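You operate a simulated robot arm through the tools that you are given. There is no shell and no other tool.

The job below is to be done with a simulated two-armed robot. You get a single attempt, and the scene is never put back.

JOB
Change the cloudy water in the small sink, then rinse the teal scoop.
Fine: drain it dry, close the drain, fill to the overflow, tap off; teal scoop back in the short steel pan by the small sink; leave the steel scoop where it lies.

Only the result counts: the job must be done as asked and must still hold three seconds after the hand-in. Knocking over, shifting, dropping, spilling or breaking anything else fails it.

ROBOT AND FRAMES
Two 7-joint arms with three-finger grippers on one trunk that stands fixed in place. Base frame: the origin is at the foot of the trunk, x ahead of it, y to its left, z up. Lengths are in m, angles in degrees, forces in N, time in s.
The left shoulder is at [0.034, 0.154, 1.027], the right one opposite. With the tool pointing down near the work surface each hand reaches from about 0.24 to 0.62 m from the base axis, measured 20 degrees to its own side. Payload 2.69 kg a hand.
Tool frame (each hand has its own): the origin (TCP) lies between the finger pads and is the grasp point; the fingertips stand 0.029 m ahead of it; z points along the fingers, y is the line along which they close. The gripper opens to 0.12 m; its body begins 0.078 m behind the TCP.
Orientation is that of the tool frame in the base frame, as [roll, pitch, yaw] about the fixed x, y, z axes, in that order (R = Rz(yaw) Ry(pitch) Rx(roll)). With the fingers straight down and closing along the base's y, the tool's x points along the base's -x, its y along +y and its z along -z.

CONTROLS
- The arms move only by the tool play_rows. It takes "left_deltas", "right_deltas" or both (then of equal length, played together; a hand with none holds still); each is a list of rows, each a list of 3 entries, a list of its own where there are three numbers: the opening, from 0 (shut) to 1 (fully open), then the shift along the tool's x, y, z in units of 20 mm (1.0 is 20 mm), then the turn, a rotation vector about the tool's x, y, z in units of 5 degrees (1.0 is 5 degrees). In form: [[claw, [tx, ty, tz], [rx, ry, rz]], ...]. A call has 1 to 20 rows; each row shifts and turns the commanded pose from where the row before left it, along the tool's axes as they then stand. A call with a number of a shift or a turn outside -1 to 1 is refused whole. A row lasts 0.2 s, in which the tool goes at most 0.05 m and 8.6 degrees; a call with a longer step from one row to the next is refused whole, and so is a gripper value outside its range. A pose out of reach is approached as far as the arm can. The call stops where the force on the tool passes 60 N (or 10 N more than at its start, if that is more) or the arm is blocked; 0.2 s more then pass. The fingers move at their own pace (about 0.1362 m/s each) and stop on an object; they squeeze with about 23 N. The grip force told is the motor's: it shows also when the fingers shut on nothing. Time passes only in rows, and 0.2 s behind the last, so rows that do not move let the fingers close. The reply holds the time, the measured pose of the TCP, the force on the tool along the base axes, the opening and the grip force, in the units named above and with some noise, with the torque about the TCP (base axes, N m) and any sound that the robot's microphone picked up.
- Cameras (640 x 400 px; columns grow to the right, rows downward): "scene" is now at [0.1304, -0.0458, 1.2084]; the picture's right is [-0.50, -0.86, 0.00], its down [-0.22, 0.13, -0.97] and it looks along [0.84, -0.49, -0.26] (base axes); focal length 214 px, centre (320, 200). "left" rides on the left gripper at [0.063, 0, -0.104] in its tool frame; the picture's right is [-0.01, 1.00, 0.00], its down [-0.83, 0.00, -0.56] and it looks along [-0.56, 0.00, 0.83] (tool axes); focal length 275 px, centre (320, 200). "right" rides on the right gripper at [0.063, 0, -0.104] in its tool frame; the picture's right is [0.00, 1.00, 0.00], its down [-0.83, 0.00, -0.56] and it looks along [-0.56, 0.00, 0.83] (tool axes); focal length 275 px, centre (320, 200). There is no depth. A picture from a camera that has moved, and an enlarged one, comes with that camera's place and axes in the base frame and with its lens.
- grab_frame(camera): a new picture of that camera. The clock stands still meanwhile.
- move_column(by): moves the trunk up (or, below 0, down) by that many m; the arms and the scene camera ride with it, the base frame stays. It gives what a move gives, with no picture.
- turn_head(pan, tilt): turns the head with the scene camera to pan (to the left, within 80 degrees either way) and tilt (down, from -29 to 69), counted from straight ahead of the robot (the tilt from the chest, where the trunk bows). It gives what a move gives.
- zoom(camera, box): a new picture of the part [left, top, right, bottom] of that camera's present view, enlarged. The clock stands still meanwhile.
- close_job(): hands the job in; it is judged then, once.

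Nothing tells you positions but the pictures and the camera data. Unless the task says otherwise, let go and move clear before handing in.

The tools are called after "Request:" as name(argument=value, ...) on one line, values as JSON. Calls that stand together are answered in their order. play_rows: Moves the arms, as the interface text tells. Its arguments: {"type":"object","properties":{"left_deltas":{"type":"array","items":{"type":"array"}},"right_deltas":{"type":"array","items":{"type":"array"}}},"required":[]} The other tools are called the same way: move_column (by) moves the trunk up or down; turn_head (pan, tilt) turns the head that bears the scene camera; grab_frame (camera) takes a picture; zoom (camera, box) takes an enlarged picture of a part of a camera's view; close_job () hands the job in.

At the start:

```text
time: 0.0
left_ee_pos: [0.279, -0.0282, 1.169]
left_orientation: [-179.8, 0.0, -179.8]
left_ft_force: [0.2, 0.3, 0.1]
left_torque: [0.01, -0.01, 0.01]
left_finger_gap: 0.1204
left_grip_force: 0.1
right_ee_pos: [0.3069, -0.3547, 1.1689]
right_orientation: [-180.0, 0.0, -180.0]
right_ft_force: [0.5, 0.1, 0.7]
right_torque: [0.04, -0.01, 0.01]
right_finger_gap: 0.1202
right_grip_force: 0.0
trunk travel left (down, up): [-0.392, 0.046]
head pan, tilt (commanded): [-30.2, 14.9]
```

scene: 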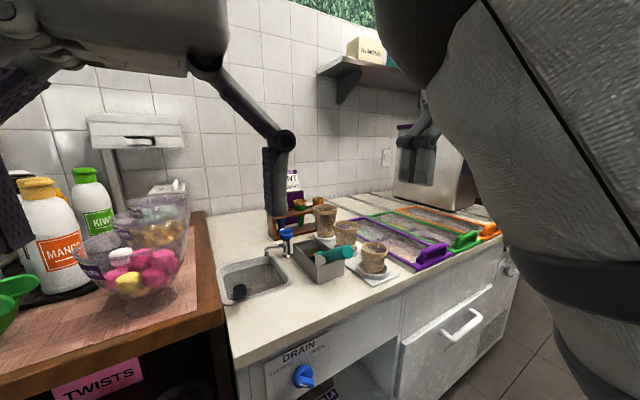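
right: 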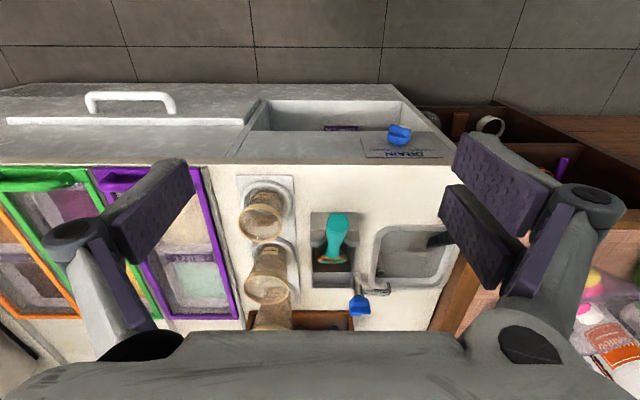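
left: 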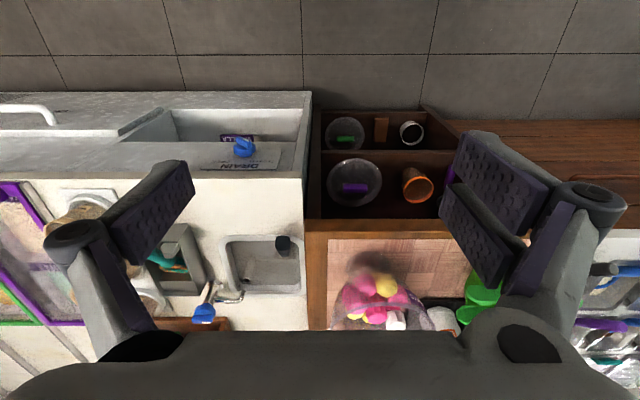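

I see a small sink with a blue-lever tap, a steel pan with the teal scoop beside it, and a blue drain knob on the front panel below the counter. I'll look closer before moving anything.

Request:
zoom(camera="scene", box=[200, 190, 400, 315])

Request:
zoom(camera="scene", box=[230, 310, 390, 400])

Request:
zoom(camera="right", box=[220, 90, 470, 340])

Request:
zoom(camera="left", box=[120, 90, 320, 330])

```text
3.20 times, centred on (300, 252) of scene
camera zoom: at [0.1304, -0.0458, 1.2084], right [-0.5, -0.86, 0.0], down [-0.22, 0.13, -0.97], along [0.84, -0.49, -0.26], focal length 686 px, centre (384, 32)
```

zoom: 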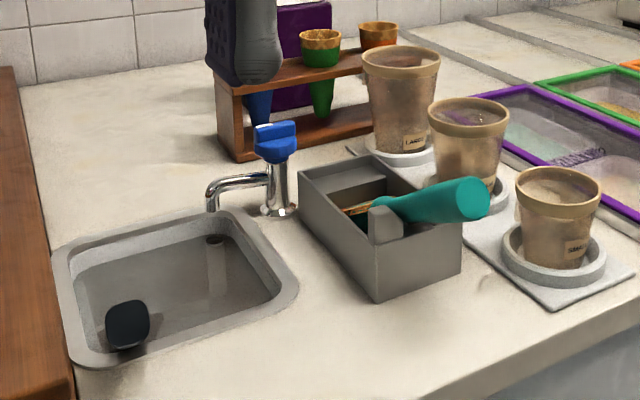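

```text
4.00 times, centred on (310, 355) of scene
camera zoom: at [0.1304, -0.0458, 1.2084], right [-0.5, -0.86, 0.0], down [-0.22, 0.13, -0.97], along [0.84, -0.49, -0.26], focal length 858 px, centre (360, -420)
```

zoom: 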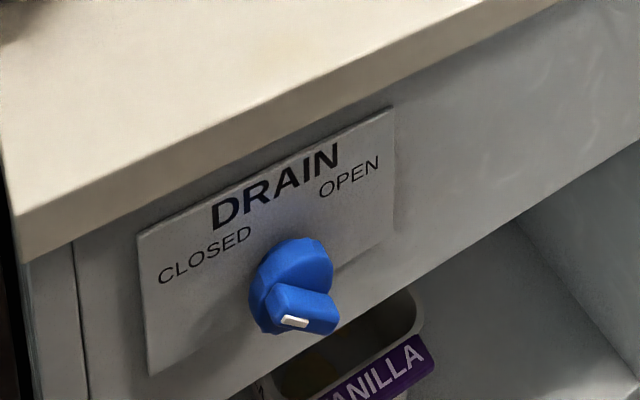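

```text
1.60 times, centred on (345, 215) of right
camera zoom: at [0.2427, -0.3548, 1.2738], right [0.0, 1.0, 0.0], down [0.83, 0.0, 0.56], along [0.56, 0.0, -0.83], focal length 440 px, centre (280, 176)
```

zoom: 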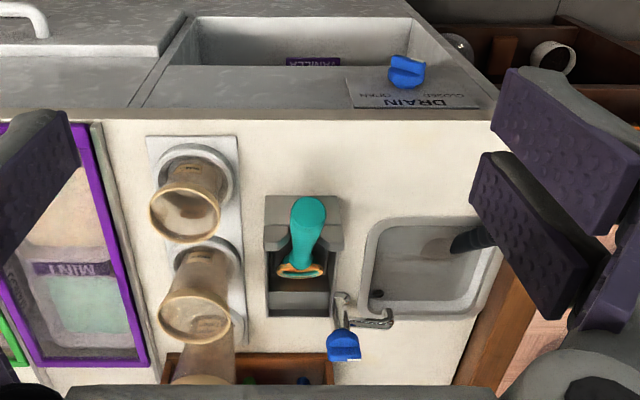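

```text
1.67 times, centred on (220, 210) of left
camera zoom: at [0.2169, -0.0288, 1.2731], right [0.0, 1.0, 0.0], down [0.83, 0.0, 0.56], along [0.56, 0.0, -0.83], focal length 459 px, centre (487, 183)
```

zoom: 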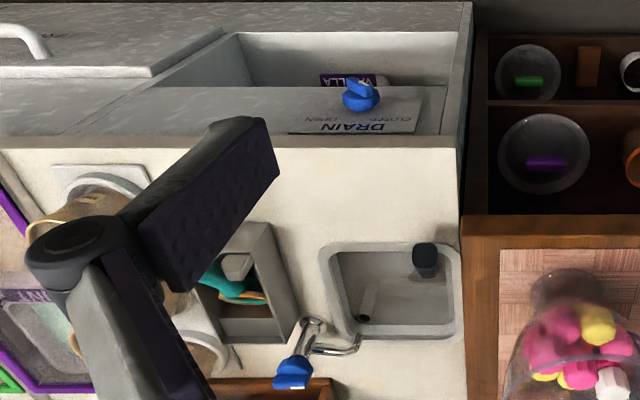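

The counter top comes out near z≈0.845, with the drain knob near (0.445, -0.19, 0.727) and the tap handle near (0.74, -0.27, 0.93). I'll zoom in on the details and turn the head for a better view.

Request:
turn_head(pan=-25, tilt=35)

Request:
grab_frame(camera="scene")

Request:
zoom(camera="scene", box=[180, 60, 340, 200])

```text
time: 0.8
left_ee_pos: [0.2809, -0.0279, 1.1685]
left_orientation: [-180.0, -0.1, -179.9]
left_ft_force: [-0.5, 0.9, 0.3]
left_torque: [-0.02, 0.02, 0.0]
left_finger_gap: 0.1199
left_grip_force: 0.0
right_ee_pos: [0.3075, -0.3548, 1.1677]
right_orientation: [179.9, -0.2, -179.9]
right_ft_force: [0.3, 0.5, 0.5]
right_torque: [0.01, 0.03, -0.02]
right_finger_gap: 0.12
right_grip_force: 0.0
trunk travel left (down, up): [-0.392, 0.046]
head pan, tilt (commanded): [-25.0, 35.0]
```

```text
taken
camera scene: at [0.1315, -0.043, 1.1969], right [-0.48, -0.88, 0.0], down [-0.33, 0.18, -0.93], along [0.82, -0.44, -0.37], focal length 214 px, centre (320, 200)
```

scene: 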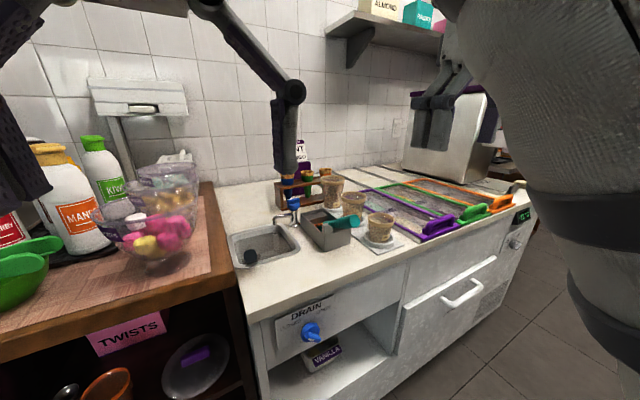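

```text
2.86 times, centred on (260, 130) of scene
camera zoom: at [0.1315, -0.043, 1.1969], right [-0.48, -0.88, 0.0], down [-0.33, 0.18, -0.93], along [0.82, -0.44, -0.37], focal length 613 px, centre (491, 400)
```

zoom: 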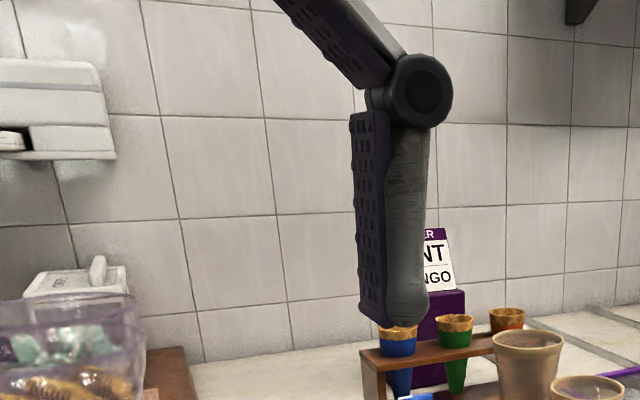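

The head may still be settling, and the sink is now in view. I'll zoom in on the sink, the tap, the pan and the drain knob.

Request:
turn_head(pan=-25, tilt=35)

Request:
zoom(camera="scene", box=[220, 130, 420, 255])

Request:
zoom(camera="scene", box=[230, 160, 310, 225])

Request:
zoom(camera="scene", box=[260, 230, 380, 330])

```text
time: 1.4
left_ee_pos: [0.2798, -0.0275, 1.1687]
left_orientation: [-180.0, 0.0, -179.8]
left_ft_force: [0.0, 0.3, 0.1]
left_torque: [-0.03, -0.04, -0.01]
left_finger_gap: 0.1201
left_grip_force: 0.0
right_ee_pos: [0.3068, -0.3553, 1.1681]
right_orientation: [179.9, -0.1, -180.0]
right_ft_force: [1.2, 0.2, 0.6]
right_torque: [0.01, 0.01, -0.02]
right_finger_gap: 0.1199
right_grip_force: 0.0
trunk travel left (down, up): [-0.392, 0.046]
head pan, tilt (commanded): [-25.0, 35.0]
```

```text
3.20 times, centred on (320, 192) of scene
camera zoom: at [0.1314, -0.043, 1.1971], right [-0.48, -0.88, 0.0], down [-0.33, 0.18, -0.93], along [0.82, -0.44, -0.37], focal length 686 px, centre (320, 224)
```

zoom: 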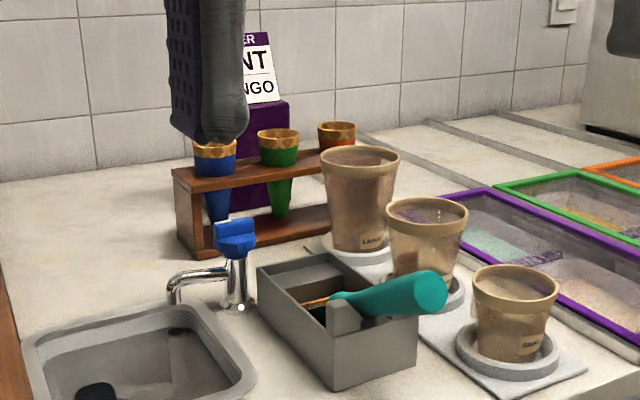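

```text
6.15 times, centred on (270, 192) of scene
camera zoom: at [0.1314, -0.043, 1.1971], right [-0.48, -0.88, 0.0], down [-0.33, 0.18, -0.93], along [0.82, -0.44, -0.37], focal length 1320 px, centre (628, 246)
```

zoom: 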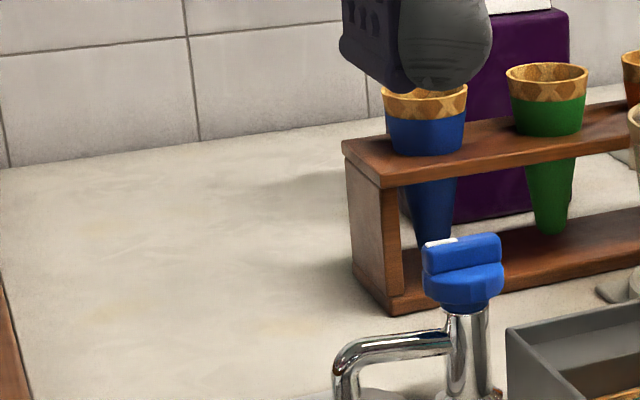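

```text
4.00 times, centred on (320, 280) of scene
camera zoom: at [0.1314, -0.043, 1.1971], right [-0.48, -0.88, 0.0], down [-0.33, 0.18, -0.93], along [0.82, -0.44, -0.37], focal length 858 px, centre (320, -120)
```

zoom: 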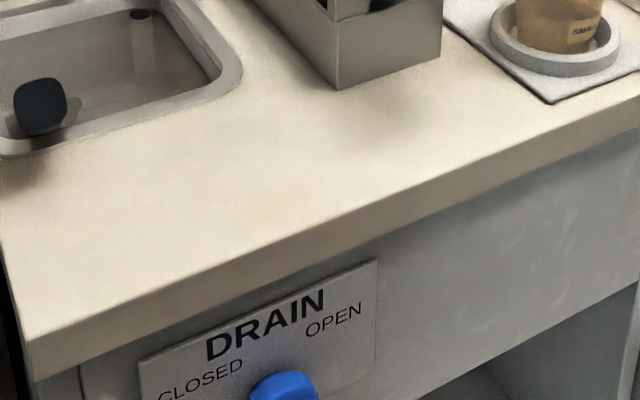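

The reported axes look unchanged since the first turn. I'll turn the head again to check that it obeys.

Request:
turn_head(pan=-15, tilt=50)

Request:
grab_frame(camera="scene")

```text
time: 2.2
left_ee_pos: [0.2801, -0.0282, 1.169]
left_orientation: [-179.8, 0.0, -179.9]
left_ft_force: [-0.4, -0.1, -0.2]
left_torque: [-0.01, 0.01, 0.01]
left_finger_gap: 0.12
left_grip_force: 0.1
right_ee_pos: [0.3068, -0.3544, 1.1665]
right_orientation: [179.9, -0.3, -180.0]
right_ft_force: [-0.6, 0.0, -0.6]
right_torque: [-0.02, 0.02, 0.0]
right_finger_gap: 0.1199
right_grip_force: 0.0
trunk travel left (down, up): [-0.392, 0.046]
head pan, tilt (commanded): [-15.0, 50.0]
```

```text
taken
camera scene: at [0.1317, -0.0424, 1.197], right [-0.47, -0.88, 0.0], down [-0.33, 0.18, -0.93], along [0.82, -0.44, -0.37], focal length 214 px, centre (320, 200)
```

scene: 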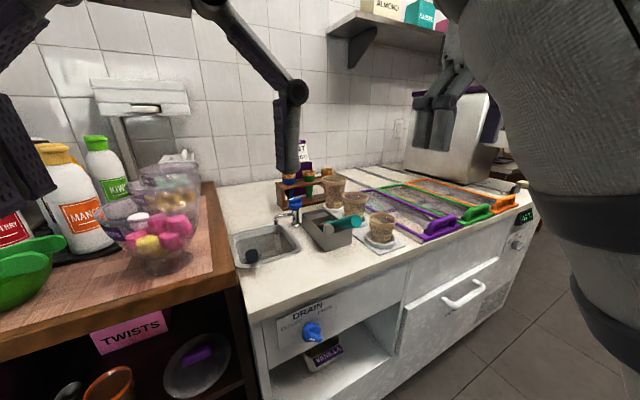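

The head stays at about pan -28, tilt 22, so the left arm held in front of it may be blocking it. I'll move the left arm out to the left at the same height and try again.

Request:
play_rows(left_deltas=[[1, [0, 1, 0], [0, 0, 0]], [1, [0, 1, 0], [0, 0, 0]], [1, [0, 1, 0], [0, 0, 0]], [1, [0, 1, 0], [0, 0, 0]], [1, [0, 1, 0], [0, 0, 0]], [1, [0, 1, 0], [0, 0, 0]], [1, [0, 1, 0], [0, 0, 0]], [1, [0, 1, 0], [0, 0, 0]], [1, [0, 1, 0], [0, 0, 0]], [1, [0, 1, 0], [0, 0, 0]]])

Request:
turn_head(pan=-20, tilt=45)

Request:
grab_frame(camera="scene")

Request:
grab_frame(camera="left")

```text
time: 4.4
left_ee_pos: [0.2831, 0.1675, 1.1594]
left_orientation: [180.0, 0.1, -179.9]
left_ft_force: [0.6, 0.9, -0.7]
left_torque: [-0.02, -0.05, 0.03]
left_finger_gap: 0.1199
left_grip_force: 0.1
left hand out of reach, approached as far as the arm can: row 10
right_ee_pos: [0.307, -0.3537, 1.1679]
right_orientation: [180.0, -0.2, 179.9]
right_ft_force: [-0.2, 1.4, 0.6]
right_torque: [0.01, 0.0, -0.01]
right_finger_gap: 0.1201
right_grip_force: 0.0
trunk travel left (down, up): [-0.392, 0.046]
head pan, tilt (commanded): [-15.0, 50.0]
```

```text
time: 5.1
left_ee_pos: [0.2829, 0.1668, 1.1611]
left_orientation: [-180.0, 0.0, -179.9]
left_ft_force: [0.2, -0.7, 0.2]
left_torque: [0.03, 0.01, -0.01]
left_finger_gap: 0.12
left_grip_force: 0.1
right_ee_pos: [0.3075, -0.3541, 1.1679]
right_orientation: [180.0, -0.1, 179.9]
right_ft_force: [0.0, -0.1, -1.4]
right_torque: [-0.02, 0.0, 0.01]
right_finger_gap: 0.12
right_grip_force: 0.1
trunk travel left (down, up): [-0.392, 0.046]
head pan, tilt (commanded): [-20.0, 45.0]
```

```text
taken
camera scene: at [0.1338, -0.0387, 1.1997], right [-0.43, -0.9, 0.0], down [-0.31, 0.15, -0.94], along [0.85, -0.4, -0.35], focal length 214 px, centre (320, 200)
```

scene: 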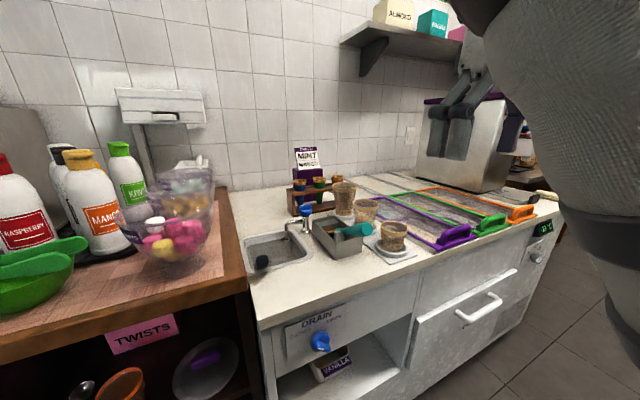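

```text
taken
camera left: at [0.2199, 0.167, 1.2644], right [0.0, 1.0, 0.0], down [0.83, 0.0, 0.56], along [0.56, 0.0, -0.83], focal length 275 px, centre (320, 200)
```

left: 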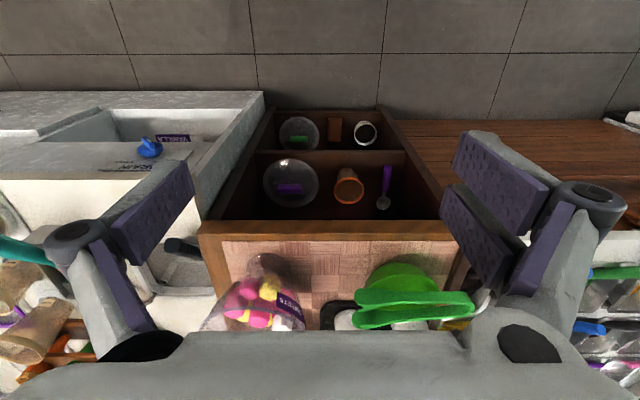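

The head has swung a bit further and the layout matches my estimates. I'll zoom the right-hand camera and the scene camera onto the drain knob and the sink to read their states.

Request:
zoom(camera="right", box=[360, 110, 440, 160])

Request:
zoom(camera="scene", box=[270, 295, 370, 365])

Request:
zoom(camera="scene", box=[235, 195, 335, 275])

Request:
zoom(camera="right", box=[300, 200, 480, 330])

```text
8.00 times, centred on (400, 135) of right
camera zoom: at [0.2433, -0.3552, 1.2732], right [0.0, 1.0, 0.0], down [0.83, 0.0, 0.55], along [0.55, 0.0, -0.83], focal length 2202 px, centre (-320, 720)
```

zoom: 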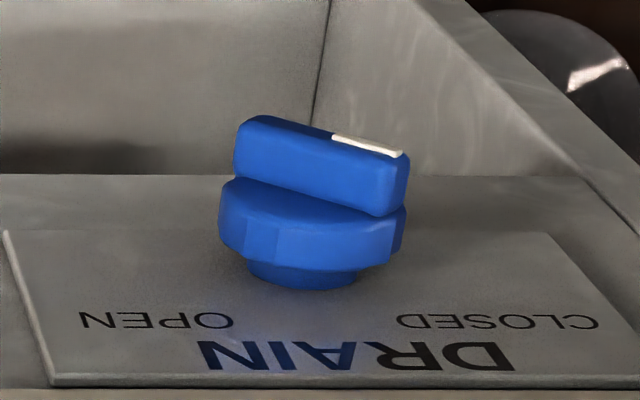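

```text
5.71 times, centred on (320, 330) of scene
camera zoom: at [0.1338, -0.0387, 1.1997], right [-0.43, -0.9, 0.0], down [-0.31, 0.15, -0.94], along [0.85, -0.4, -0.35], focal length 1226 px, centre (320, -543)
```

zoom: 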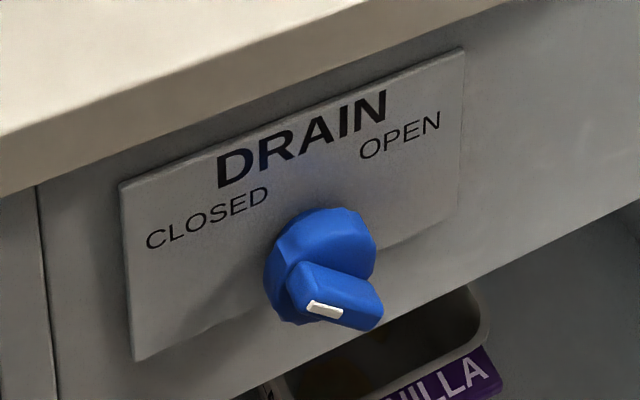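

```text
5.00 times, centred on (285, 235) of scene
camera zoom: at [0.1338, -0.0387, 1.1997], right [-0.43, -0.9, 0.0], down [-0.31, 0.15, -0.94], along [0.85, -0.4, -0.35], focal length 1072 px, centre (495, 25)
```

zoom: 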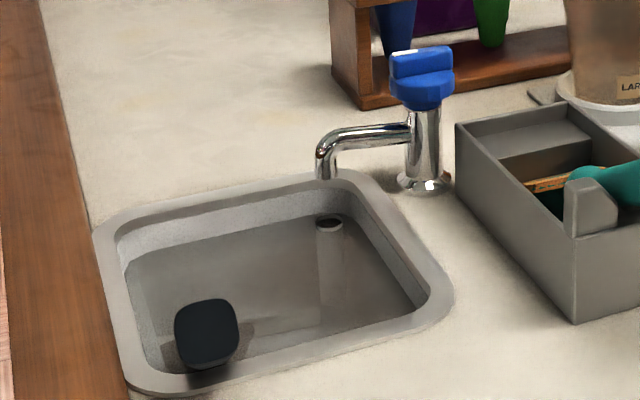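

```text
3.08 times, centred on (390, 265) of right
camera zoom: at [0.2433, -0.3552, 1.2732], right [0.0, 1.0, 0.0], down [0.83, 0.0, 0.55], along [0.55, 0.0, -0.83], focal length 847 px, centre (105, 0)
```

zoom: 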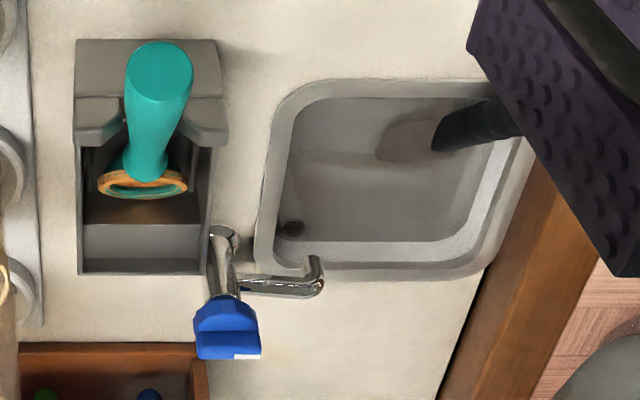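

The drain pointer, a white mark on the blue bar, sits on CLOSED. The sink holds a standpipe overflow and a scoop with a black handle, which I take to be the steel one to leave alone. Next I'll zoom on the tap handle and the teal scoop.

Request:
zoom(camera="right", box=[340, 265, 420, 325])

Request:
zoom(camera="scene", box=[285, 195, 335, 235])

Request:
zoom(camera="right", box=[300, 200, 380, 290])

Request:
zoom(camera="scene", box=[300, 200, 400, 270])

```text
6.67 times, centred on (380, 295) of right
camera zoom: at [0.2433, -0.3552, 1.2732], right [0.0, 1.0, 0.0], down [0.83, 0.0, 0.55], along [0.55, 0.0, -0.83], focal length 1835 px, centre (-80, -433)
```

zoom: 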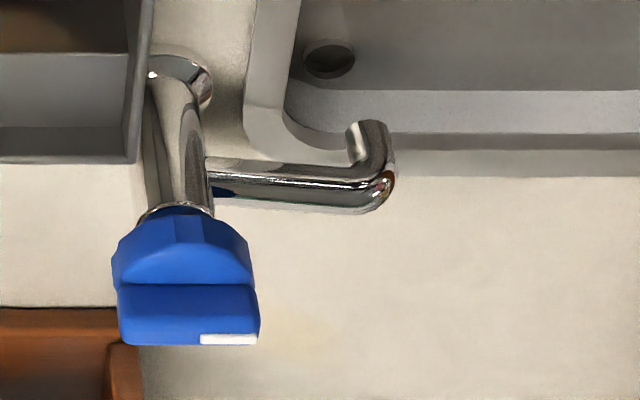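

```text
10.00 times, centred on (310, 215) of scene
camera zoom: at [0.1338, -0.0387, 1.1997], right [-0.43, -0.9, 0.0], down [-0.31, 0.15, -0.94], along [0.85, -0.4, -0.35], focal length 2145 px, centre (420, 50)
```

zoom: 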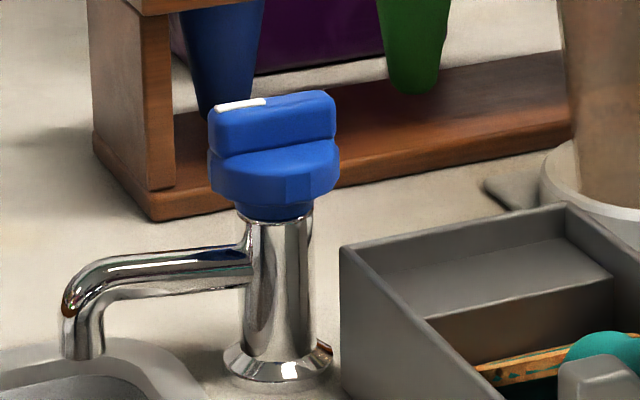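

```text
4.44 times, centred on (340, 245) of right
camera zoom: at [0.2433, -0.3552, 1.2732], right [0.0, 1.0, 0.0], down [0.83, 0.0, 0.55], along [0.55, 0.0, -0.83], focal length 1224 px, centre (231, 0)
```

zoom: 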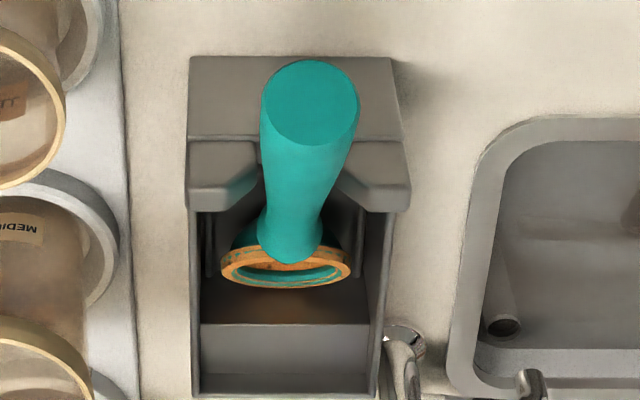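

```text
5.71 times, centred on (350, 235) of scene
camera zoom: at [0.1338, -0.0387, 1.1997], right [-0.43, -0.9, 0.0], down [-0.31, 0.15, -0.94], along [0.85, -0.4, -0.35], focal length 1226 px, centre (149, 0)
```

zoom: 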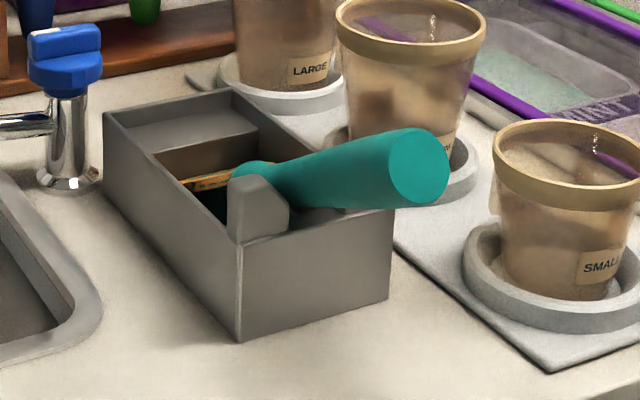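

The ridge of the drain knob is centred near (0.44, -0.188, 0.716), with the panel at x≈0.468. Turning the mark from CLOSED over the top to OPEN should be about +130° about base x. I'll bring the right hand over in front of the counter, high up, and tip it forward.

Request:
play_rows(right_deltas=[[0.5, [-0.58, 0.96, 0.4], [0, 0, 0]], [0.5, [-0.58, 0.96, 0.4], [0, 0, 0]], [0.5, [-0.58, 0.96, 0.4], [0, 0, 0]], [0.5, [-0.58, 0.96, 0.4], [0, 0, 0]], [0.5, [-0.58, 0.96, 0.4], [0, 0, 0]], [0.5, [-0.58, 0.96, 0.4], [0, 0, 0]], [0.5, [-0.58, 0.96, 0.4], [0, 0, 0]], [0.5, [-0.58, 0.96, 0.4], [0, 0, 0]], [0.5, [0, 0, 0], [0, -1, 0]], [0.5, [0, 0, 0], [0, -1, 0]], [0.5, [0, 0, 0], [0, -1, 0]], [0.5, [0, 0, 0], [0, -1, 0]], [0.5, [0, 0, 0], [0, -1, 0]], [0.5, [0, 0, 0], [0, -1, 0]]])

Request:
grab_frame(camera="scene")

```text
time: 8.1
left_ee_pos: [0.284, 0.1671, 1.1604]
left_orientation: [-179.9, 0.1, -179.9]
left_ft_force: [-0.1, 0.8, 0.7]
left_torque: [0.02, -0.01, -0.01]
left_finger_gap: 0.1197
left_grip_force: 0.1
right_ee_pos: [0.5095, -0.2695, 1.1475]
right_orientation: [179.5, 29.8, 179.6]
right_ft_force: [-0.1, -0.5, -0.3]
right_torque: [-0.03, 0.01, 0.02]
right_finger_gap: 0.06
right_grip_force: 0.1
right hand out of reach, approached as far as the arm can: row 2, 3, 4, 5, 6, 9, 10, 11, 12, 13, 14
trunk travel left (down, up): [-0.392, 0.046]
head pan, tilt (commanded): [-20.0, 45.0]
```

```text
taken
camera scene: at [0.1349, -0.0363, 1.1995], right [-0.4, -0.92, 0.0], down [-0.32, 0.14, -0.94], along [0.86, -0.38, -0.35], focal length 214 px, centre (320, 200)
```

scene: 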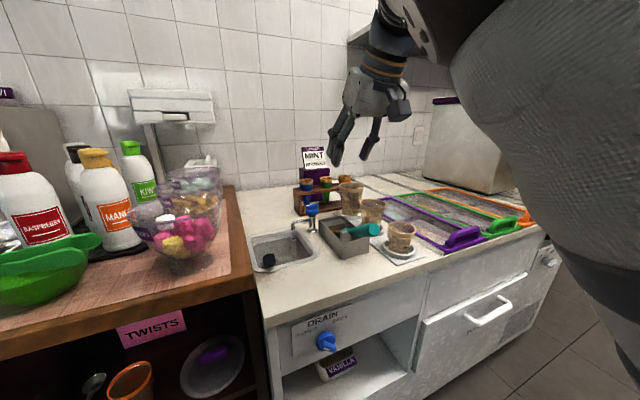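

The arm couldn't hold the commanded pose that high and close in, and drifted to (0.51, -0.27, 1.15), clear of everything. I'll lower the command step by step and see where the arm follows.

Request:
play_rows(right_deltas=[[0.5, [0.5, 0, 0.866], [0, 0, 0]], [0.5, [0.5, 0, 0.866], [0, 0, 0]]])

```text
time: 8.7
left_ee_pos: [0.284, 0.1668, 1.1592]
left_orientation: [-179.9, 0.1, -179.9]
left_ft_force: [-0.3, -0.4, -0.6]
left_torque: [0.0, 0.04, 0.02]
left_finger_gap: 0.1201
left_grip_force: 0.0
right_ee_pos: [0.5166, -0.2725, 1.1129]
right_orientation: [-179.9, 29.9, -179.9]
right_ft_force: [0.8, 0.2, -0.1]
right_torque: [0.01, -0.01, 0.03]
right_finger_gap: 0.0601
right_grip_force: 0.0
right hand out of reach, approached as far as the arm can: row 1, 2
trunk travel left (down, up): [-0.392, 0.046]
head pan, tilt (commanded): [-20.0, 45.0]
```

The arm follows downward but still reports out of reach. I'll play one row with no motion to learn whether the command accumulates or resets to the actual pose.

Request:
play_rows(right_deltas=[[0.5, [0, 0, 0], [0, 0, 0]]])

```text
time: 9.1
left_ee_pos: [0.2833, 0.1681, 1.1597]
left_orientation: [-179.9, 0.1, -179.9]
left_ft_force: [-0.2, -0.7, -0.8]
left_torque: [0.01, 0.0, -0.02]
left_finger_gap: 0.1199
left_grip_force: 0.1
right_ee_pos: [0.516, -0.2731, 1.112]
right_orientation: [179.8, 29.9, 180.0]
right_ft_force: [-0.3, 0.0, 0.3]
right_torque: [0.0, -0.02, -0.02]
right_finger_gap: 0.0601
right_grip_force: 0.0
trunk travel left (down, up): [-0.392, 0.046]
head pan, tilt (commanded): [-20.0, 45.0]
```

The command resets to the actual pose at each call, which is useful. Now I'll draw the hand back toward the robot while lowering it a little.

Request:
play_rows(right_deltas=[[0.5, [0.943, 0, 0.033], [0, 0, 0]], [0.5, [0.943, 0, 0.033], [0, 0, 0]], [0.5, [0.943, 0, 0.033], [0, 0, 0]], [0.5, [0.943, 0, 0.033], [0, 0, 0]]])

```text
time: 10.1
left_ee_pos: [0.2826, 0.167, 1.1598]
left_orientation: [-179.9, 0.1, -179.9]
left_ft_force: [-0.5, 0.0, 0.1]
left_torque: [0.0, -0.02, -0.06]
left_finger_gap: 0.1201
left_grip_force: 0.1
right_ee_pos: [0.4943, -0.3061, 1.0763]
right_orientation: [179.8, 29.9, 180.0]
right_ft_force: [-0.7, -0.2, -0.4]
right_torque: [-0.02, 0.01, 0.02]
right_finger_gap: 0.0599
right_grip_force: 0.1
right hand out of reach, approached as far as the arm can: row 1, 2, 3, 4
trunk travel left (down, up): [-0.392, 0.046]
head pan, tilt (commanded): [-20.0, 45.0]
```

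Tilting the hand this close in is what the arm can't manage. I'll turn the tool straight down again, draw back in front of the counter, then lower it there.

Request:
play_rows(right_deltas=[[0.5, [0, 0, 0], [0, 1, 0]], [0.5, [0, 0, 0], [0, 1, 0]], [0.5, [0, 0, 0], [0, 1, 0]], [0.5, [0, 0, 0], [0, 1, 0]], [0.5, [0, 0, 0], [0, 1, 0]], [0.5, [0, 0, 0], [0, 1, 0]], [0.5, [0.9, 0.4, 0], [0, 0, 0]], [0.5, [0.9, 0.4, 0], [0, 0, 0]], [0.5, [0.9, 0.4, 0], [0, 0, 0]], [0.5, [0.9, 0.4, 0], [0, 0, 0]], [0.5, [0.9, 0.4, 0], [0, 0, 0]], [0.5, [0.9, 0.4, 0], [0, 0, 0]], [0.5, [0.9, 0.4, 0], [0, 0, 0]], [0.5, [0.9, 0.4, 0], [0, 0, 0]]])

```text
time: 13.1
left_ee_pos: [0.283, 0.1671, 1.1596]
left_orientation: [-179.9, 0.1, -179.9]
left_ft_force: [0.4, -0.6, 0.8]
left_torque: [0.02, 0.02, -0.03]
left_finger_gap: 0.1198
left_grip_force: 0.1
right_ee_pos: [0.4016, -0.2795, 1.0843]
right_orientation: [179.8, 0.1, 179.9]
right_ft_force: [-0.1, 0.2, -0.5]
right_torque: [-0.01, 0.0, 0.0]
right_finger_gap: 0.06
right_grip_force: 0.0
right hand out of reach, approached as far as the arm can: row 11, 12, 13, 14
trunk travel left (down, up): [-0.392, 0.046]
head pan, tilt (commanded): [-20.0, 45.0]
```

I'm at (0.40, -0.28, 1.08) with the tool down. I'll continue down and back in small steps, staying in front of the counter edge.

Request:
play_rows(right_deltas=[[0.5, [0.3, 0.5, 1], [0, 0, 0]], [0.5, [0.3, 0.5, 1], [0, 0, 0]], [0.5, [0.4, 0.5, 1], [0, 0, 0]], [0.5, [0.4, 0.5, 1], [0, 0, 0]]])

Request:
grab_frame(camera="right")

Request:
grab_frame(camera="scene")

```text
time: 14.1
left_ee_pos: [0.2825, 0.1663, 1.1595]
left_orientation: [-179.9, 0.1, -179.9]
left_ft_force: [-0.3, 0.3, 0.2]
left_torque: [0.0, 0.01, 0.0]
left_finger_gap: 0.12
left_grip_force: 0.1
right_ee_pos: [0.4136, -0.265, 1.0044]
right_orientation: [179.8, -0.1, 179.9]
right_ft_force: [-0.2, 0.1, 0.3]
right_torque: [0.01, -0.01, 0.01]
right_finger_gap: 0.0601
right_grip_force: 0.1
right hand out of reach, approached as far as the arm can: row 1, 2, 3, 4
trunk travel left (down, up): [-0.392, 0.046]
head pan, tilt (commanded): [-20.0, 45.0]
```

```text
taken
camera right: at [0.3499, -0.2668, 1.1101], right [0.0, 1.0, 0.0], down [0.83, 0.0, 0.55], along [0.55, 0.0, -0.83], focal length 275 px, centre (320, 200)
```

right: 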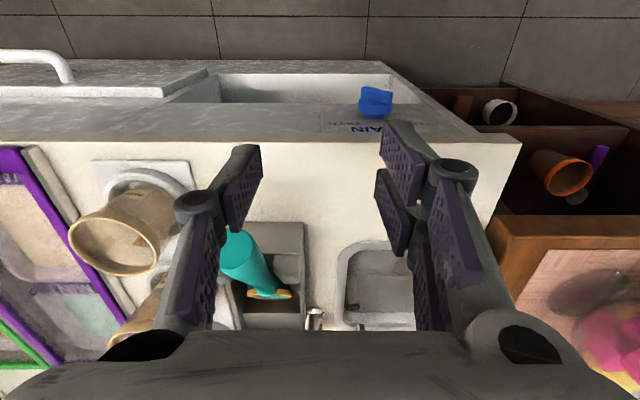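

```text
taken
camera scene: at [0.1324, 0.0108, 1.1648], right [0.12, -0.99, 0.0], down [-0.67, -0.08, -0.74], along [0.73, 0.09, -0.68], focal length 214 px, centre (320, 200)
```

scene: 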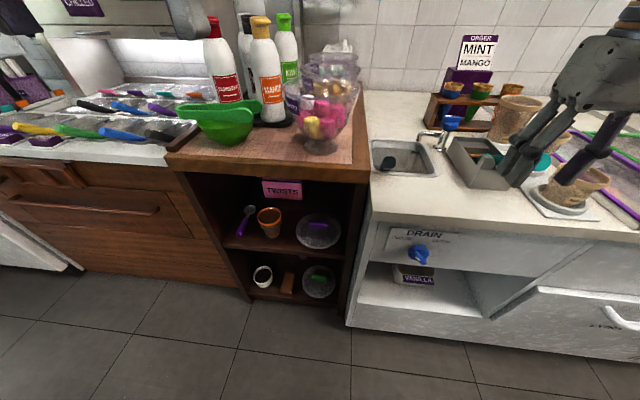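

Moving the arm freed the head, which the arm had been pressing on. I'll re-aim the head and keep lowering the right hand in front of the counter.

Request:
turn_head(pan=-20, tilt=40)

Request:
grab_frame(camera="scene")

```text
time: 14.7
left_ee_pos: [0.2841, 0.168, 1.1603]
left_orientation: [-179.9, 0.2, -179.9]
left_ft_force: [-0.3, -0.6, 0.2]
left_torque: [0.01, 0.0, -0.04]
left_finger_gap: 0.1199
left_grip_force: 0.1
right_ee_pos: [0.4138, -0.2659, 1.0061]
right_orientation: [179.6, 0.0, 179.9]
right_ft_force: [-0.4, 0.1, 0.6]
right_torque: [0.03, -0.01, -0.01]
right_finger_gap: 0.0598
right_grip_force: 0.0
trunk travel left (down, up): [-0.392, 0.046]
head pan, tilt (commanded): [-20.0, 40.0]
```

```text
taken
camera scene: at [0.1325, 0.0107, 1.1654], right [0.11, -0.99, 0.0], down [-0.67, -0.08, -0.74], along [0.73, 0.08, -0.67], focal length 214 px, centre (320, 200)
```

scene: 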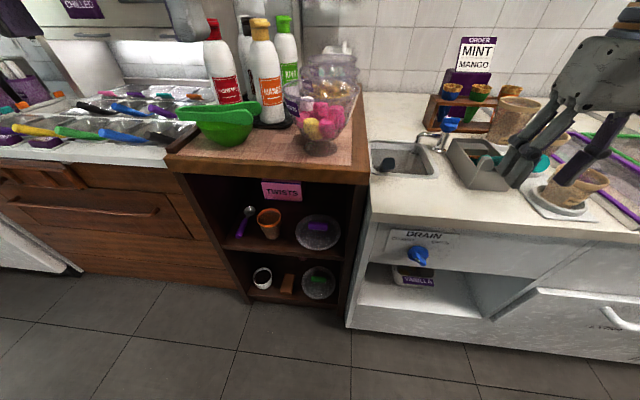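

The right upper arm still crowds the head. I'll shift the hand left and down along the front of the counter and see how the arm folds.

Request:
play_rows(right_deltas=[[0.5, [0.3, 1, 0], [0, 0, 0]], [0.5, [0.3, 1, 0], [0, 0, 0]], [0.5, [0.3, 1, 0.3], [0, 0, 0]], [0.5, [0.3, 0.5, 0.8], [0, 0, 0]], [0.5, [0.3, 0, 1], [0, 0, 0]]])

```text
time: 15.9
left_ee_pos: [0.2826, 0.1671, 1.1611]
left_orientation: [-179.9, 0.1, -179.9]
left_ft_force: [-0.1, -0.3, 0.2]
left_torque: [0.01, -0.02, -0.02]
left_finger_gap: 0.1202
left_grip_force: 0.0
right_ee_pos: [0.4286, -0.2158, 0.9558]
right_orientation: [179.8, 0.0, 179.8]
right_ft_force: [0.3, 0.6, 0.2]
right_torque: [0.0, -0.04, 0.03]
right_finger_gap: 0.0601
right_grip_force: 0.0
right hand out of reach, approached as far as the arm can: row 1, 2, 3, 4
trunk travel left (down, up): [-0.392, 0.046]
head pan, tilt (commanded): [-20.0, 40.0]
```

Now at (0.43, -0.22, 0.96) and the last row was within reach. I'll continue back and down.

Request:
play_rows(right_deltas=[[0.5, [0.8, 0, 0.3], [0, 0, 0]], [0.5, [0.8, 0, 0.3], [0, 0, 0]], [0.5, [0.8, 0, 0.3], [0, 0, 0]], [0.5, [0.8, 0, 0.3], [0, 0, 0]], [0.5, [0.8, 0, 0.3], [0, 0, 0]]])

Request:
grab_frame(camera="scene")

```text
time: 17.1
left_ee_pos: [0.2837, 0.1673, 1.1604]
left_orientation: [-179.8, 0.1, -179.8]
left_ft_force: [0.6, -0.4, -0.2]
left_torque: [0.03, 0.01, 0.0]
left_finger_gap: 0.1198
left_grip_force: 0.1
right_ee_pos: [0.3949, -0.2396, 0.9044]
right_orientation: [179.9, 0.0, -180.0]
right_ft_force: [-0.6, -0.9, -0.6]
right_torque: [0.01, -0.03, 0.01]
right_finger_gap: 0.0599
right_grip_force: 0.0
right hand out of reach, approached as far as the arm can: row 1, 2, 3, 4, 5
trunk travel left (down, up): [-0.392, 0.046]
head pan, tilt (commanded): [-20.0, 40.0]
```

```text
taken
camera scene: at [0.1341, 0.0144, 1.1697], right [0.16, -0.99, 0.0], down [-0.63, -0.1, -0.77], along [0.76, 0.12, -0.63], focal length 214 px, centre (320, 200)
```

scene: 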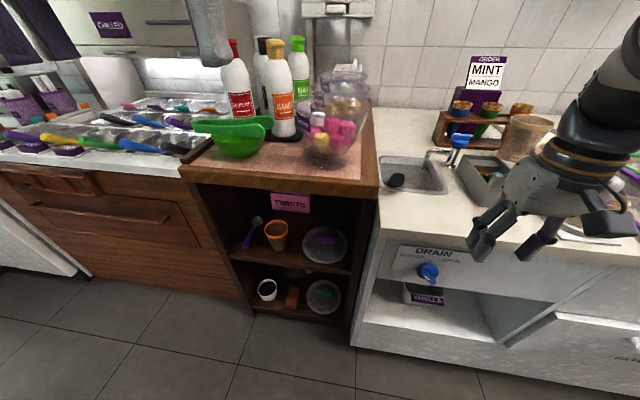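

The right arm's elbow-up posture can't bring its hand in to the knob, but the left arm, reaching across, has comfortable room. I'll raise the right hand and take it out to the right, then bring the left hand down in front of the counter.

Request:
play_rows(right_deltas=[[0.5, [0, 0, -1], [0, 0, 0]], [0.5, [0, 0, -1], [0, 0, 0]], [0.5, [0, 0, -1], [0, 0, 0]], [0.5, [0, 0, -1], [0, 0, 0]], [0.5, [0, 0, -1], [0, 0, 0]], [0.5, [0, 0, -1], [0, 0, 0]], [0.5, [0, 0, -1], [0, 0, 0]], [0.5, [0, 0, -1], [0, 0, 0]], [0.5, [0, 0, -1], [0, 0, 0]], [0.5, [0, -1, -0.5], [0, 0, 0]], [0.5, [0, -1, -0.5], [0, 0, 0]], [0.5, [0, -1, -0.5], [0, 0, 0]], [0.5, [0, -1, -0.5], [0, 0, 0]], [0.5, [0, -1, 0], [0, 0, 0]], [0.5, [0, -1, 0], [0, 0, 0]], [0.5, [0, -1, 0], [0, 0, 0]], [0.5, [0, -1, 0], [0, 0, 0]], [0.5, [0, -1, 0], [0, 0, 0]], [0.5, [0, -1, 0], [0, 0, 0]]])

Request:
grab_frame(camera="scene")

```text
time: 21.1
left_ee_pos: [0.2833, 0.1663, 1.1605]
left_orientation: [-179.8, 0.1, -179.8]
left_ft_force: [-0.3, -0.5, -1.1]
left_torque: [-0.02, 0.0, 0.02]
left_finger_gap: 0.12
left_grip_force: 0.0
right_ee_pos: [0.4193, -0.4563, 1.114]
right_orientation: [180.0, 0.0, -180.0]
right_ft_force: [-0.1, -0.2, -0.1]
right_torque: [0.03, 0.0, -0.03]
right_finger_gap: 0.0602
right_grip_force: 0.0
right hand out of reach, approached as far as the arm can: row 1, 2, 3, 4, 5, 6
trunk travel left (down, up): [-0.392, 0.046]
head pan, tilt (commanded): [-20.0, 40.0]
```

```text
taken
camera scene: at [0.1297, -0.0283, 1.1686], right [-0.34, -0.94, 0.0], down [-0.6, 0.22, -0.77], along [0.72, -0.26, -0.64], focal length 214 px, centre (320, 200)
```

scene: 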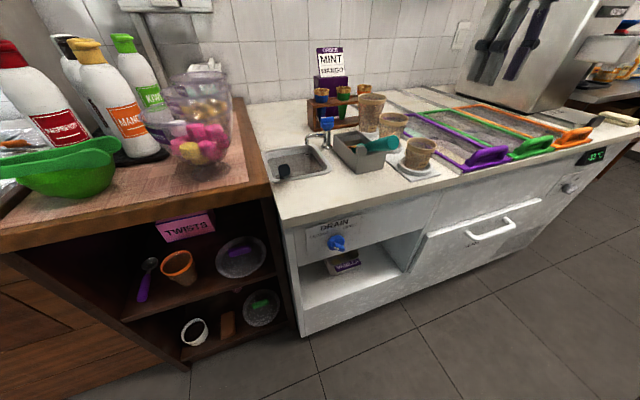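

The head is free now and the view is clear. Next I'll lower the left hand and swing it across in front of the counter toward the knob.

Request:
play_rows(left_deltas=[[0.5, [-0.2, 0, 1], [0, 0, 0]], [0.5, [-0.2, 0, 1], [0, 0, 0]], [0.5, [-0.2, 0, 1], [0, 0, 0]], [0.5, [-0.2, 0, 1], [0, 0, 0]], [0.5, [-0.2, -0.5, 1], [0, 0, 0]], [0.5, [-0.2, -0.5, 1], [0, 0, 0]], [0.5, [0, -1, 0.7], [0, 0, 0]], [0.5, [0, -1, 0.7], [0, 0, 0]], [0.5, [0, -1, 0.7], [0, 0, 0]], [0.5, [0, -1, 0.7], [0, 0, 0]]])

Request:
grab_frame(camera="scene")

```text
time: 23.3
left_ee_pos: [0.3063, 0.066, 0.985]
left_orientation: [-180.0, 0.0, -179.9]
left_ft_force: [-0.1, 0.5, -0.9]
left_torque: [0.01, 0.04, 0.0]
left_finger_gap: 0.0603
left_grip_force: 0.1
right_ee_pos: [0.4196, -0.4554, 1.1131]
right_orientation: [-180.0, 0.1, 180.0]
right_ft_force: [-0.4, -1.0, 0.4]
right_torque: [0.0, 0.0, 0.01]
right_finger_gap: 0.0601
right_grip_force: 0.2
trunk travel left (down, up): [-0.392, 0.046]
head pan, tilt (commanded): [-20.0, 40.0]
```

```text
taken
camera scene: at [0.1297, -0.0282, 1.1686], right [-0.34, -0.94, 0.0], down [-0.6, 0.22, -0.77], along [0.72, -0.26, -0.64], focal length 214 px, centre (320, 200)
```

scene: 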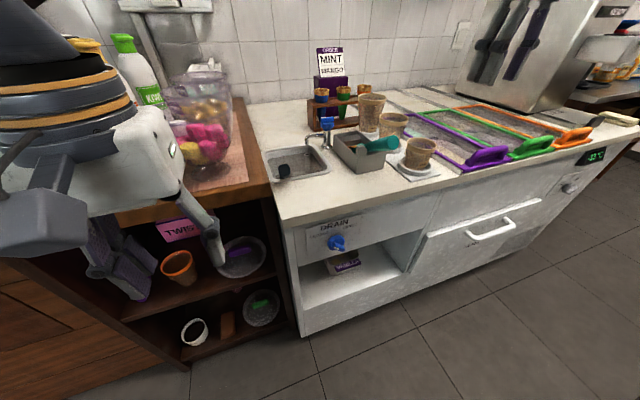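

The left arm follows well. I'll carry on toward the knob and begin to tilt the hand forward.

Request:
play_rows(left_deltas=[[0.5, [-0.2, -1, 0.4], [0, 0, 0]], [0.5, [-0.2, -1, 0.4], [0, 0, 0]], [0.5, [-0.2, -1, 0.4], [0, 0, 0]], [0.5, [-0.2, -1, 0.4], [0, 0, 0]], [0.5, [-0.2, -1, 0.4], [0, 0, 0]], [0.5, [-0.2, -1, 0.4], [0, 0, 0]], [0.5, [0, -0.5, 0.2], [0, -1, 0]], [0.5, [0, -0.5, 0.2], [0, -1, 0]], [0.5, [0, -0.5, 0.2], [0, -1, 0]], [0.5, [0, -0.5, 0.2], [0, -1, 0]], [0.5, [0, -0.5, 0.2], [0, -1, 0]], [0.5, [0, -0.5, 0.2], [0, -1, 0]]])

Request:
grab_frame(camera="scene")

```text
time: 25.9
left_ee_pos: [0.3478, -0.101, 0.9106]
left_orientation: [-179.5, 29.1, -176.9]
left_ft_force: [0.1, -0.1, 0.7]
left_torque: [-0.02, 0.01, 0.0]
left_finger_gap: 0.0599
left_grip_force: 0.1
right_ee_pos: [0.4202, -0.4568, 1.1125]
right_orientation: [-180.0, -0.1, -179.9]
right_ft_force: [0.1, -0.5, 0.2]
right_torque: [0.02, 0.02, 0.01]
right_finger_gap: 0.0597
right_grip_force: 0.0
trunk travel left (down, up): [-0.392, 0.046]
head pan, tilt (commanded): [-20.0, 40.0]
```

```text
taken
camera scene: at [0.1227, -0.0441, 1.1692], right [-0.53, -0.85, 0.0], down [-0.54, 0.33, -0.77], along [0.66, -0.41, -0.63], focal length 214 px, centre (320, 200)
```

scene: 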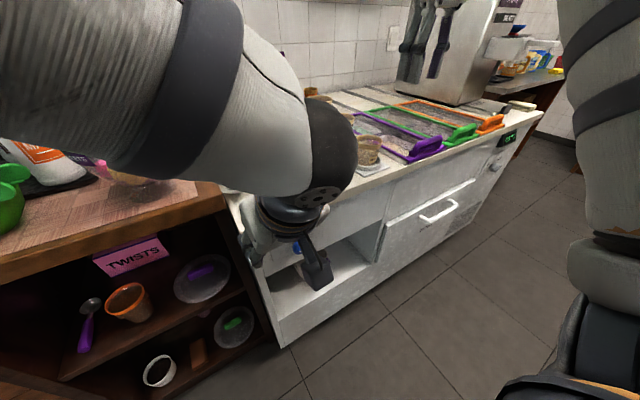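

The left elbow now brushes the head, but the arm is following its path. I'll continue tilting and lowering toward the front of the knob.

Request:
play_rows(left_deltas=[[0.5, [0.47, -0.7, 0.82], [0, -1, 0]], [0.5, [0.47, -0.7, 0.82], [0, -1, 0]], [0.5, [0.47, -0.7, 0.82], [0, -1, 0]], [0.5, [0.47, -0.7, 0.82], [0, -1, 0]]])

Request:
grab_frame(camera="left")

```text
time: 26.9
left_ee_pos: [0.3448, -0.1688, 0.8364]
left_orientation: [-179.8, 50.1, -179.9]
left_ft_force: [0.9, -0.1, 0.2]
left_torque: [-0.02, 0.04, 0.01]
left_finger_gap: 0.0598
left_grip_force: 0.2
right_ee_pos: [0.42, -0.4535, 1.1135]
right_orientation: [-180.0, 0.0, 180.0]
right_ft_force: [-0.8, 0.4, 0.5]
right_torque: [-0.03, 0.0, 0.02]
right_finger_gap: 0.0598
right_grip_force: 0.1
trunk travel left (down, up): [-0.392, 0.046]
head pan, tilt (commanded): [-20.0, 40.0]
```

```text
taken
camera left: at [0.2247, -0.1688, 0.8545], right [0.0, 1.0, 0.0], down [0.11, 0.0, 0.99], along [0.99, 0.0, -0.11], focal length 275 px, centre (320, 200)
```

left: 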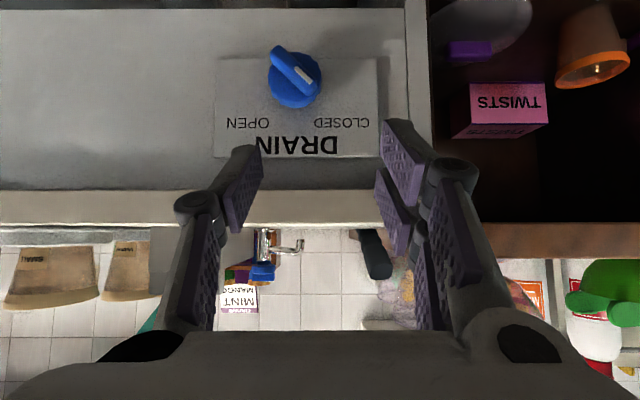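

Now the left camera faces the drain knob almost head-on, though the picture is inverted. I'll zoom in to measure it exactly.

Request:
zoom(camera="left", box=[210, 20, 390, 170])

```text
2.67 times, centred on (300, 95) of left
camera zoom: at [0.2247, -0.1688, 0.8545], right [0.0, 1.0, 0.0], down [0.11, 0.0, 0.99], along [0.99, 0.0, -0.11], focal length 734 px, centre (373, 480)
```

zoom: 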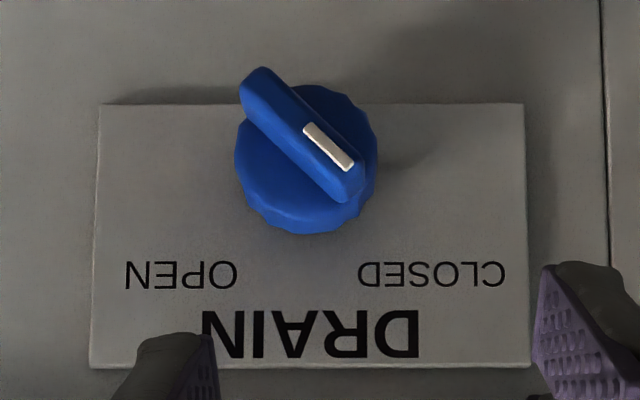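

The knob axis comes out at about y=-0.190, z=0.722, with the pointer about 50° up on the CLOSED side, so OPEN should be about 90° further over the top. I'll finish tilting so the left tool points straight at the panel, then roll it to match the ridge.

Request:
play_rows(left_deltas=[[0.5, [0.6, -0.13, 0.3], [0, -1, 0]], [0.5, [0.6, -0.13, 0.3], [0, -1, 0]], [0.5, [0.6, -0.13, 0.3], [0, -1, 0]], [0.5, [0.6, -0.13, 0.3], [0, -1, 0]], [0.5, [0.6, -0.13, 0.3], [0, -1, 0]], [0.5, [0.6, -0.13, 0.3], [0, -1, 0]], [0.5, [0.6, -0.13, 0.3], [0, -1, 0]], [0.5, [0.6, -0.13, 0.3], [0, -1, 0]]])

Request:
grab_frame(camera="left")

```text
time: 28.7
left_ee_pos: [0.4215, -0.0665, 0.7784]
left_orientation: [-141.7, 89.8, -141.7]
left_ft_force: [-1.0, -0.1, -0.7]
left_torque: [-0.02, 0.01, 0.0]
left_finger_gap: 0.0599
left_grip_force: 0.0
left hand out of reach, approached as far as the arm can: row 1, 2, 3, 4, 5, 6, 7, 8
right_ee_pos: [0.4199, -0.4561, 1.1138]
right_orientation: [-180.0, 0.0, 180.0]
right_ft_force: [-0.1, 0.2, -0.1]
right_torque: [0.02, -0.05, -0.02]
right_finger_gap: 0.0601
right_grip_force: 0.1
trunk travel left (down, up): [-0.392, 0.046]
head pan, tilt (commanded): [-20.0, 40.0]
```

```text
taken
camera left: at [0.3172, -0.067, 0.7152], right [0.0, 1.0, 0.0], down [-0.55, 0.0, 0.83], along [0.83, 0.0, 0.55], focal length 275 px, centre (320, 200)
```

left: 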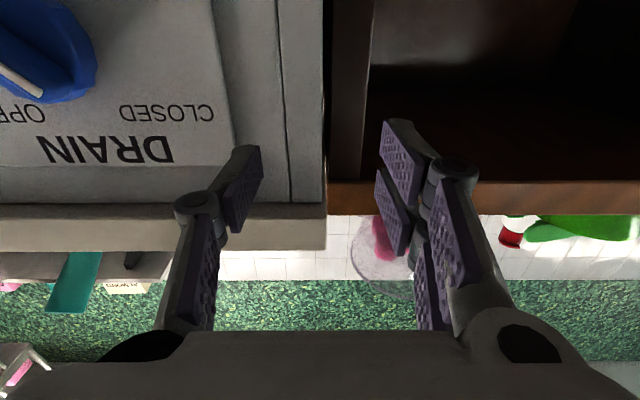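

The orientation is right but the arm slid to y=-0.067 to get there. I'll back off slightly from the panel and slide toward the knob at this orientation.

Request:
play_rows(left_deltas=[[0.5, [0.3, -0.5, -0.6], [0, 0, 0]], [0.5, [0.3, -0.8, -0.4], [0, 0, 0]], [0.5, [0.4, -0.8, 0], [0, 0, 0]], [0.5, [0.4, -0.8, 0], [0, 0, 0]], [0.5, [0.4, -0.8, 0], [0, 0, 0]], [0.5, [0.4, -0.8, 0], [0, 0, 0]], [0.5, [0.4, -0.8, 0], [0, 0, 0]], [0.5, [0.2, -0.8, 0], [0, 0, 0]]])

Request:
grab_frame(camera="left")

```text
time: 30.5
left_ee_pos: [0.4451, -0.0806, 0.788]
left_orientation: [-153.1, 89.9, -153.1]
left_ft_force: [-4.2, -0.5, -1.0]
left_torque: [0.13, 0.05, -0.08]
left_finger_gap: 0.0631
left_grip_force: 0.3
left hand out of reach, approached as far as the arm can: row 1, 2, 3, 4, 5, 6, 7, 8
right_ee_pos: [0.4199, -0.4552, 1.115]
right_orientation: [-179.9, -0.1, -180.0]
right_ft_force: [0.3, -0.2, 0.0]
right_torque: [0.01, -0.01, 0.02]
right_finger_gap: 0.0601
right_grip_force: 0.1
trunk travel left (down, up): [-0.392, 0.046]
head pan, tilt (commanded): [-20.0, 40.0]
```

```text
taken
camera left: at [0.3412, -0.082, 0.7258], right [0.0, 1.0, 0.0], down [-0.55, 0.0, 0.83], along [0.83, 0.0, 0.55], focal length 275 px, centre (320, 200)
```

left: 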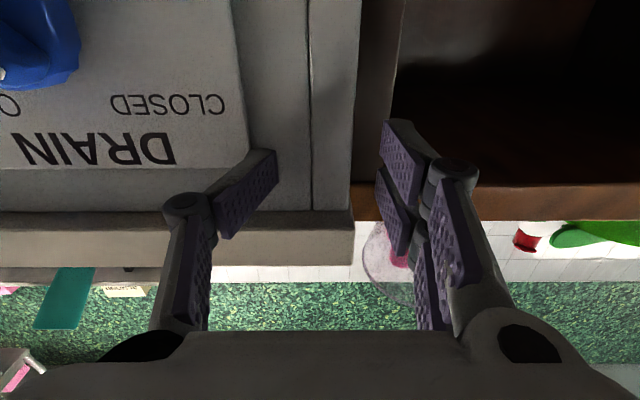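

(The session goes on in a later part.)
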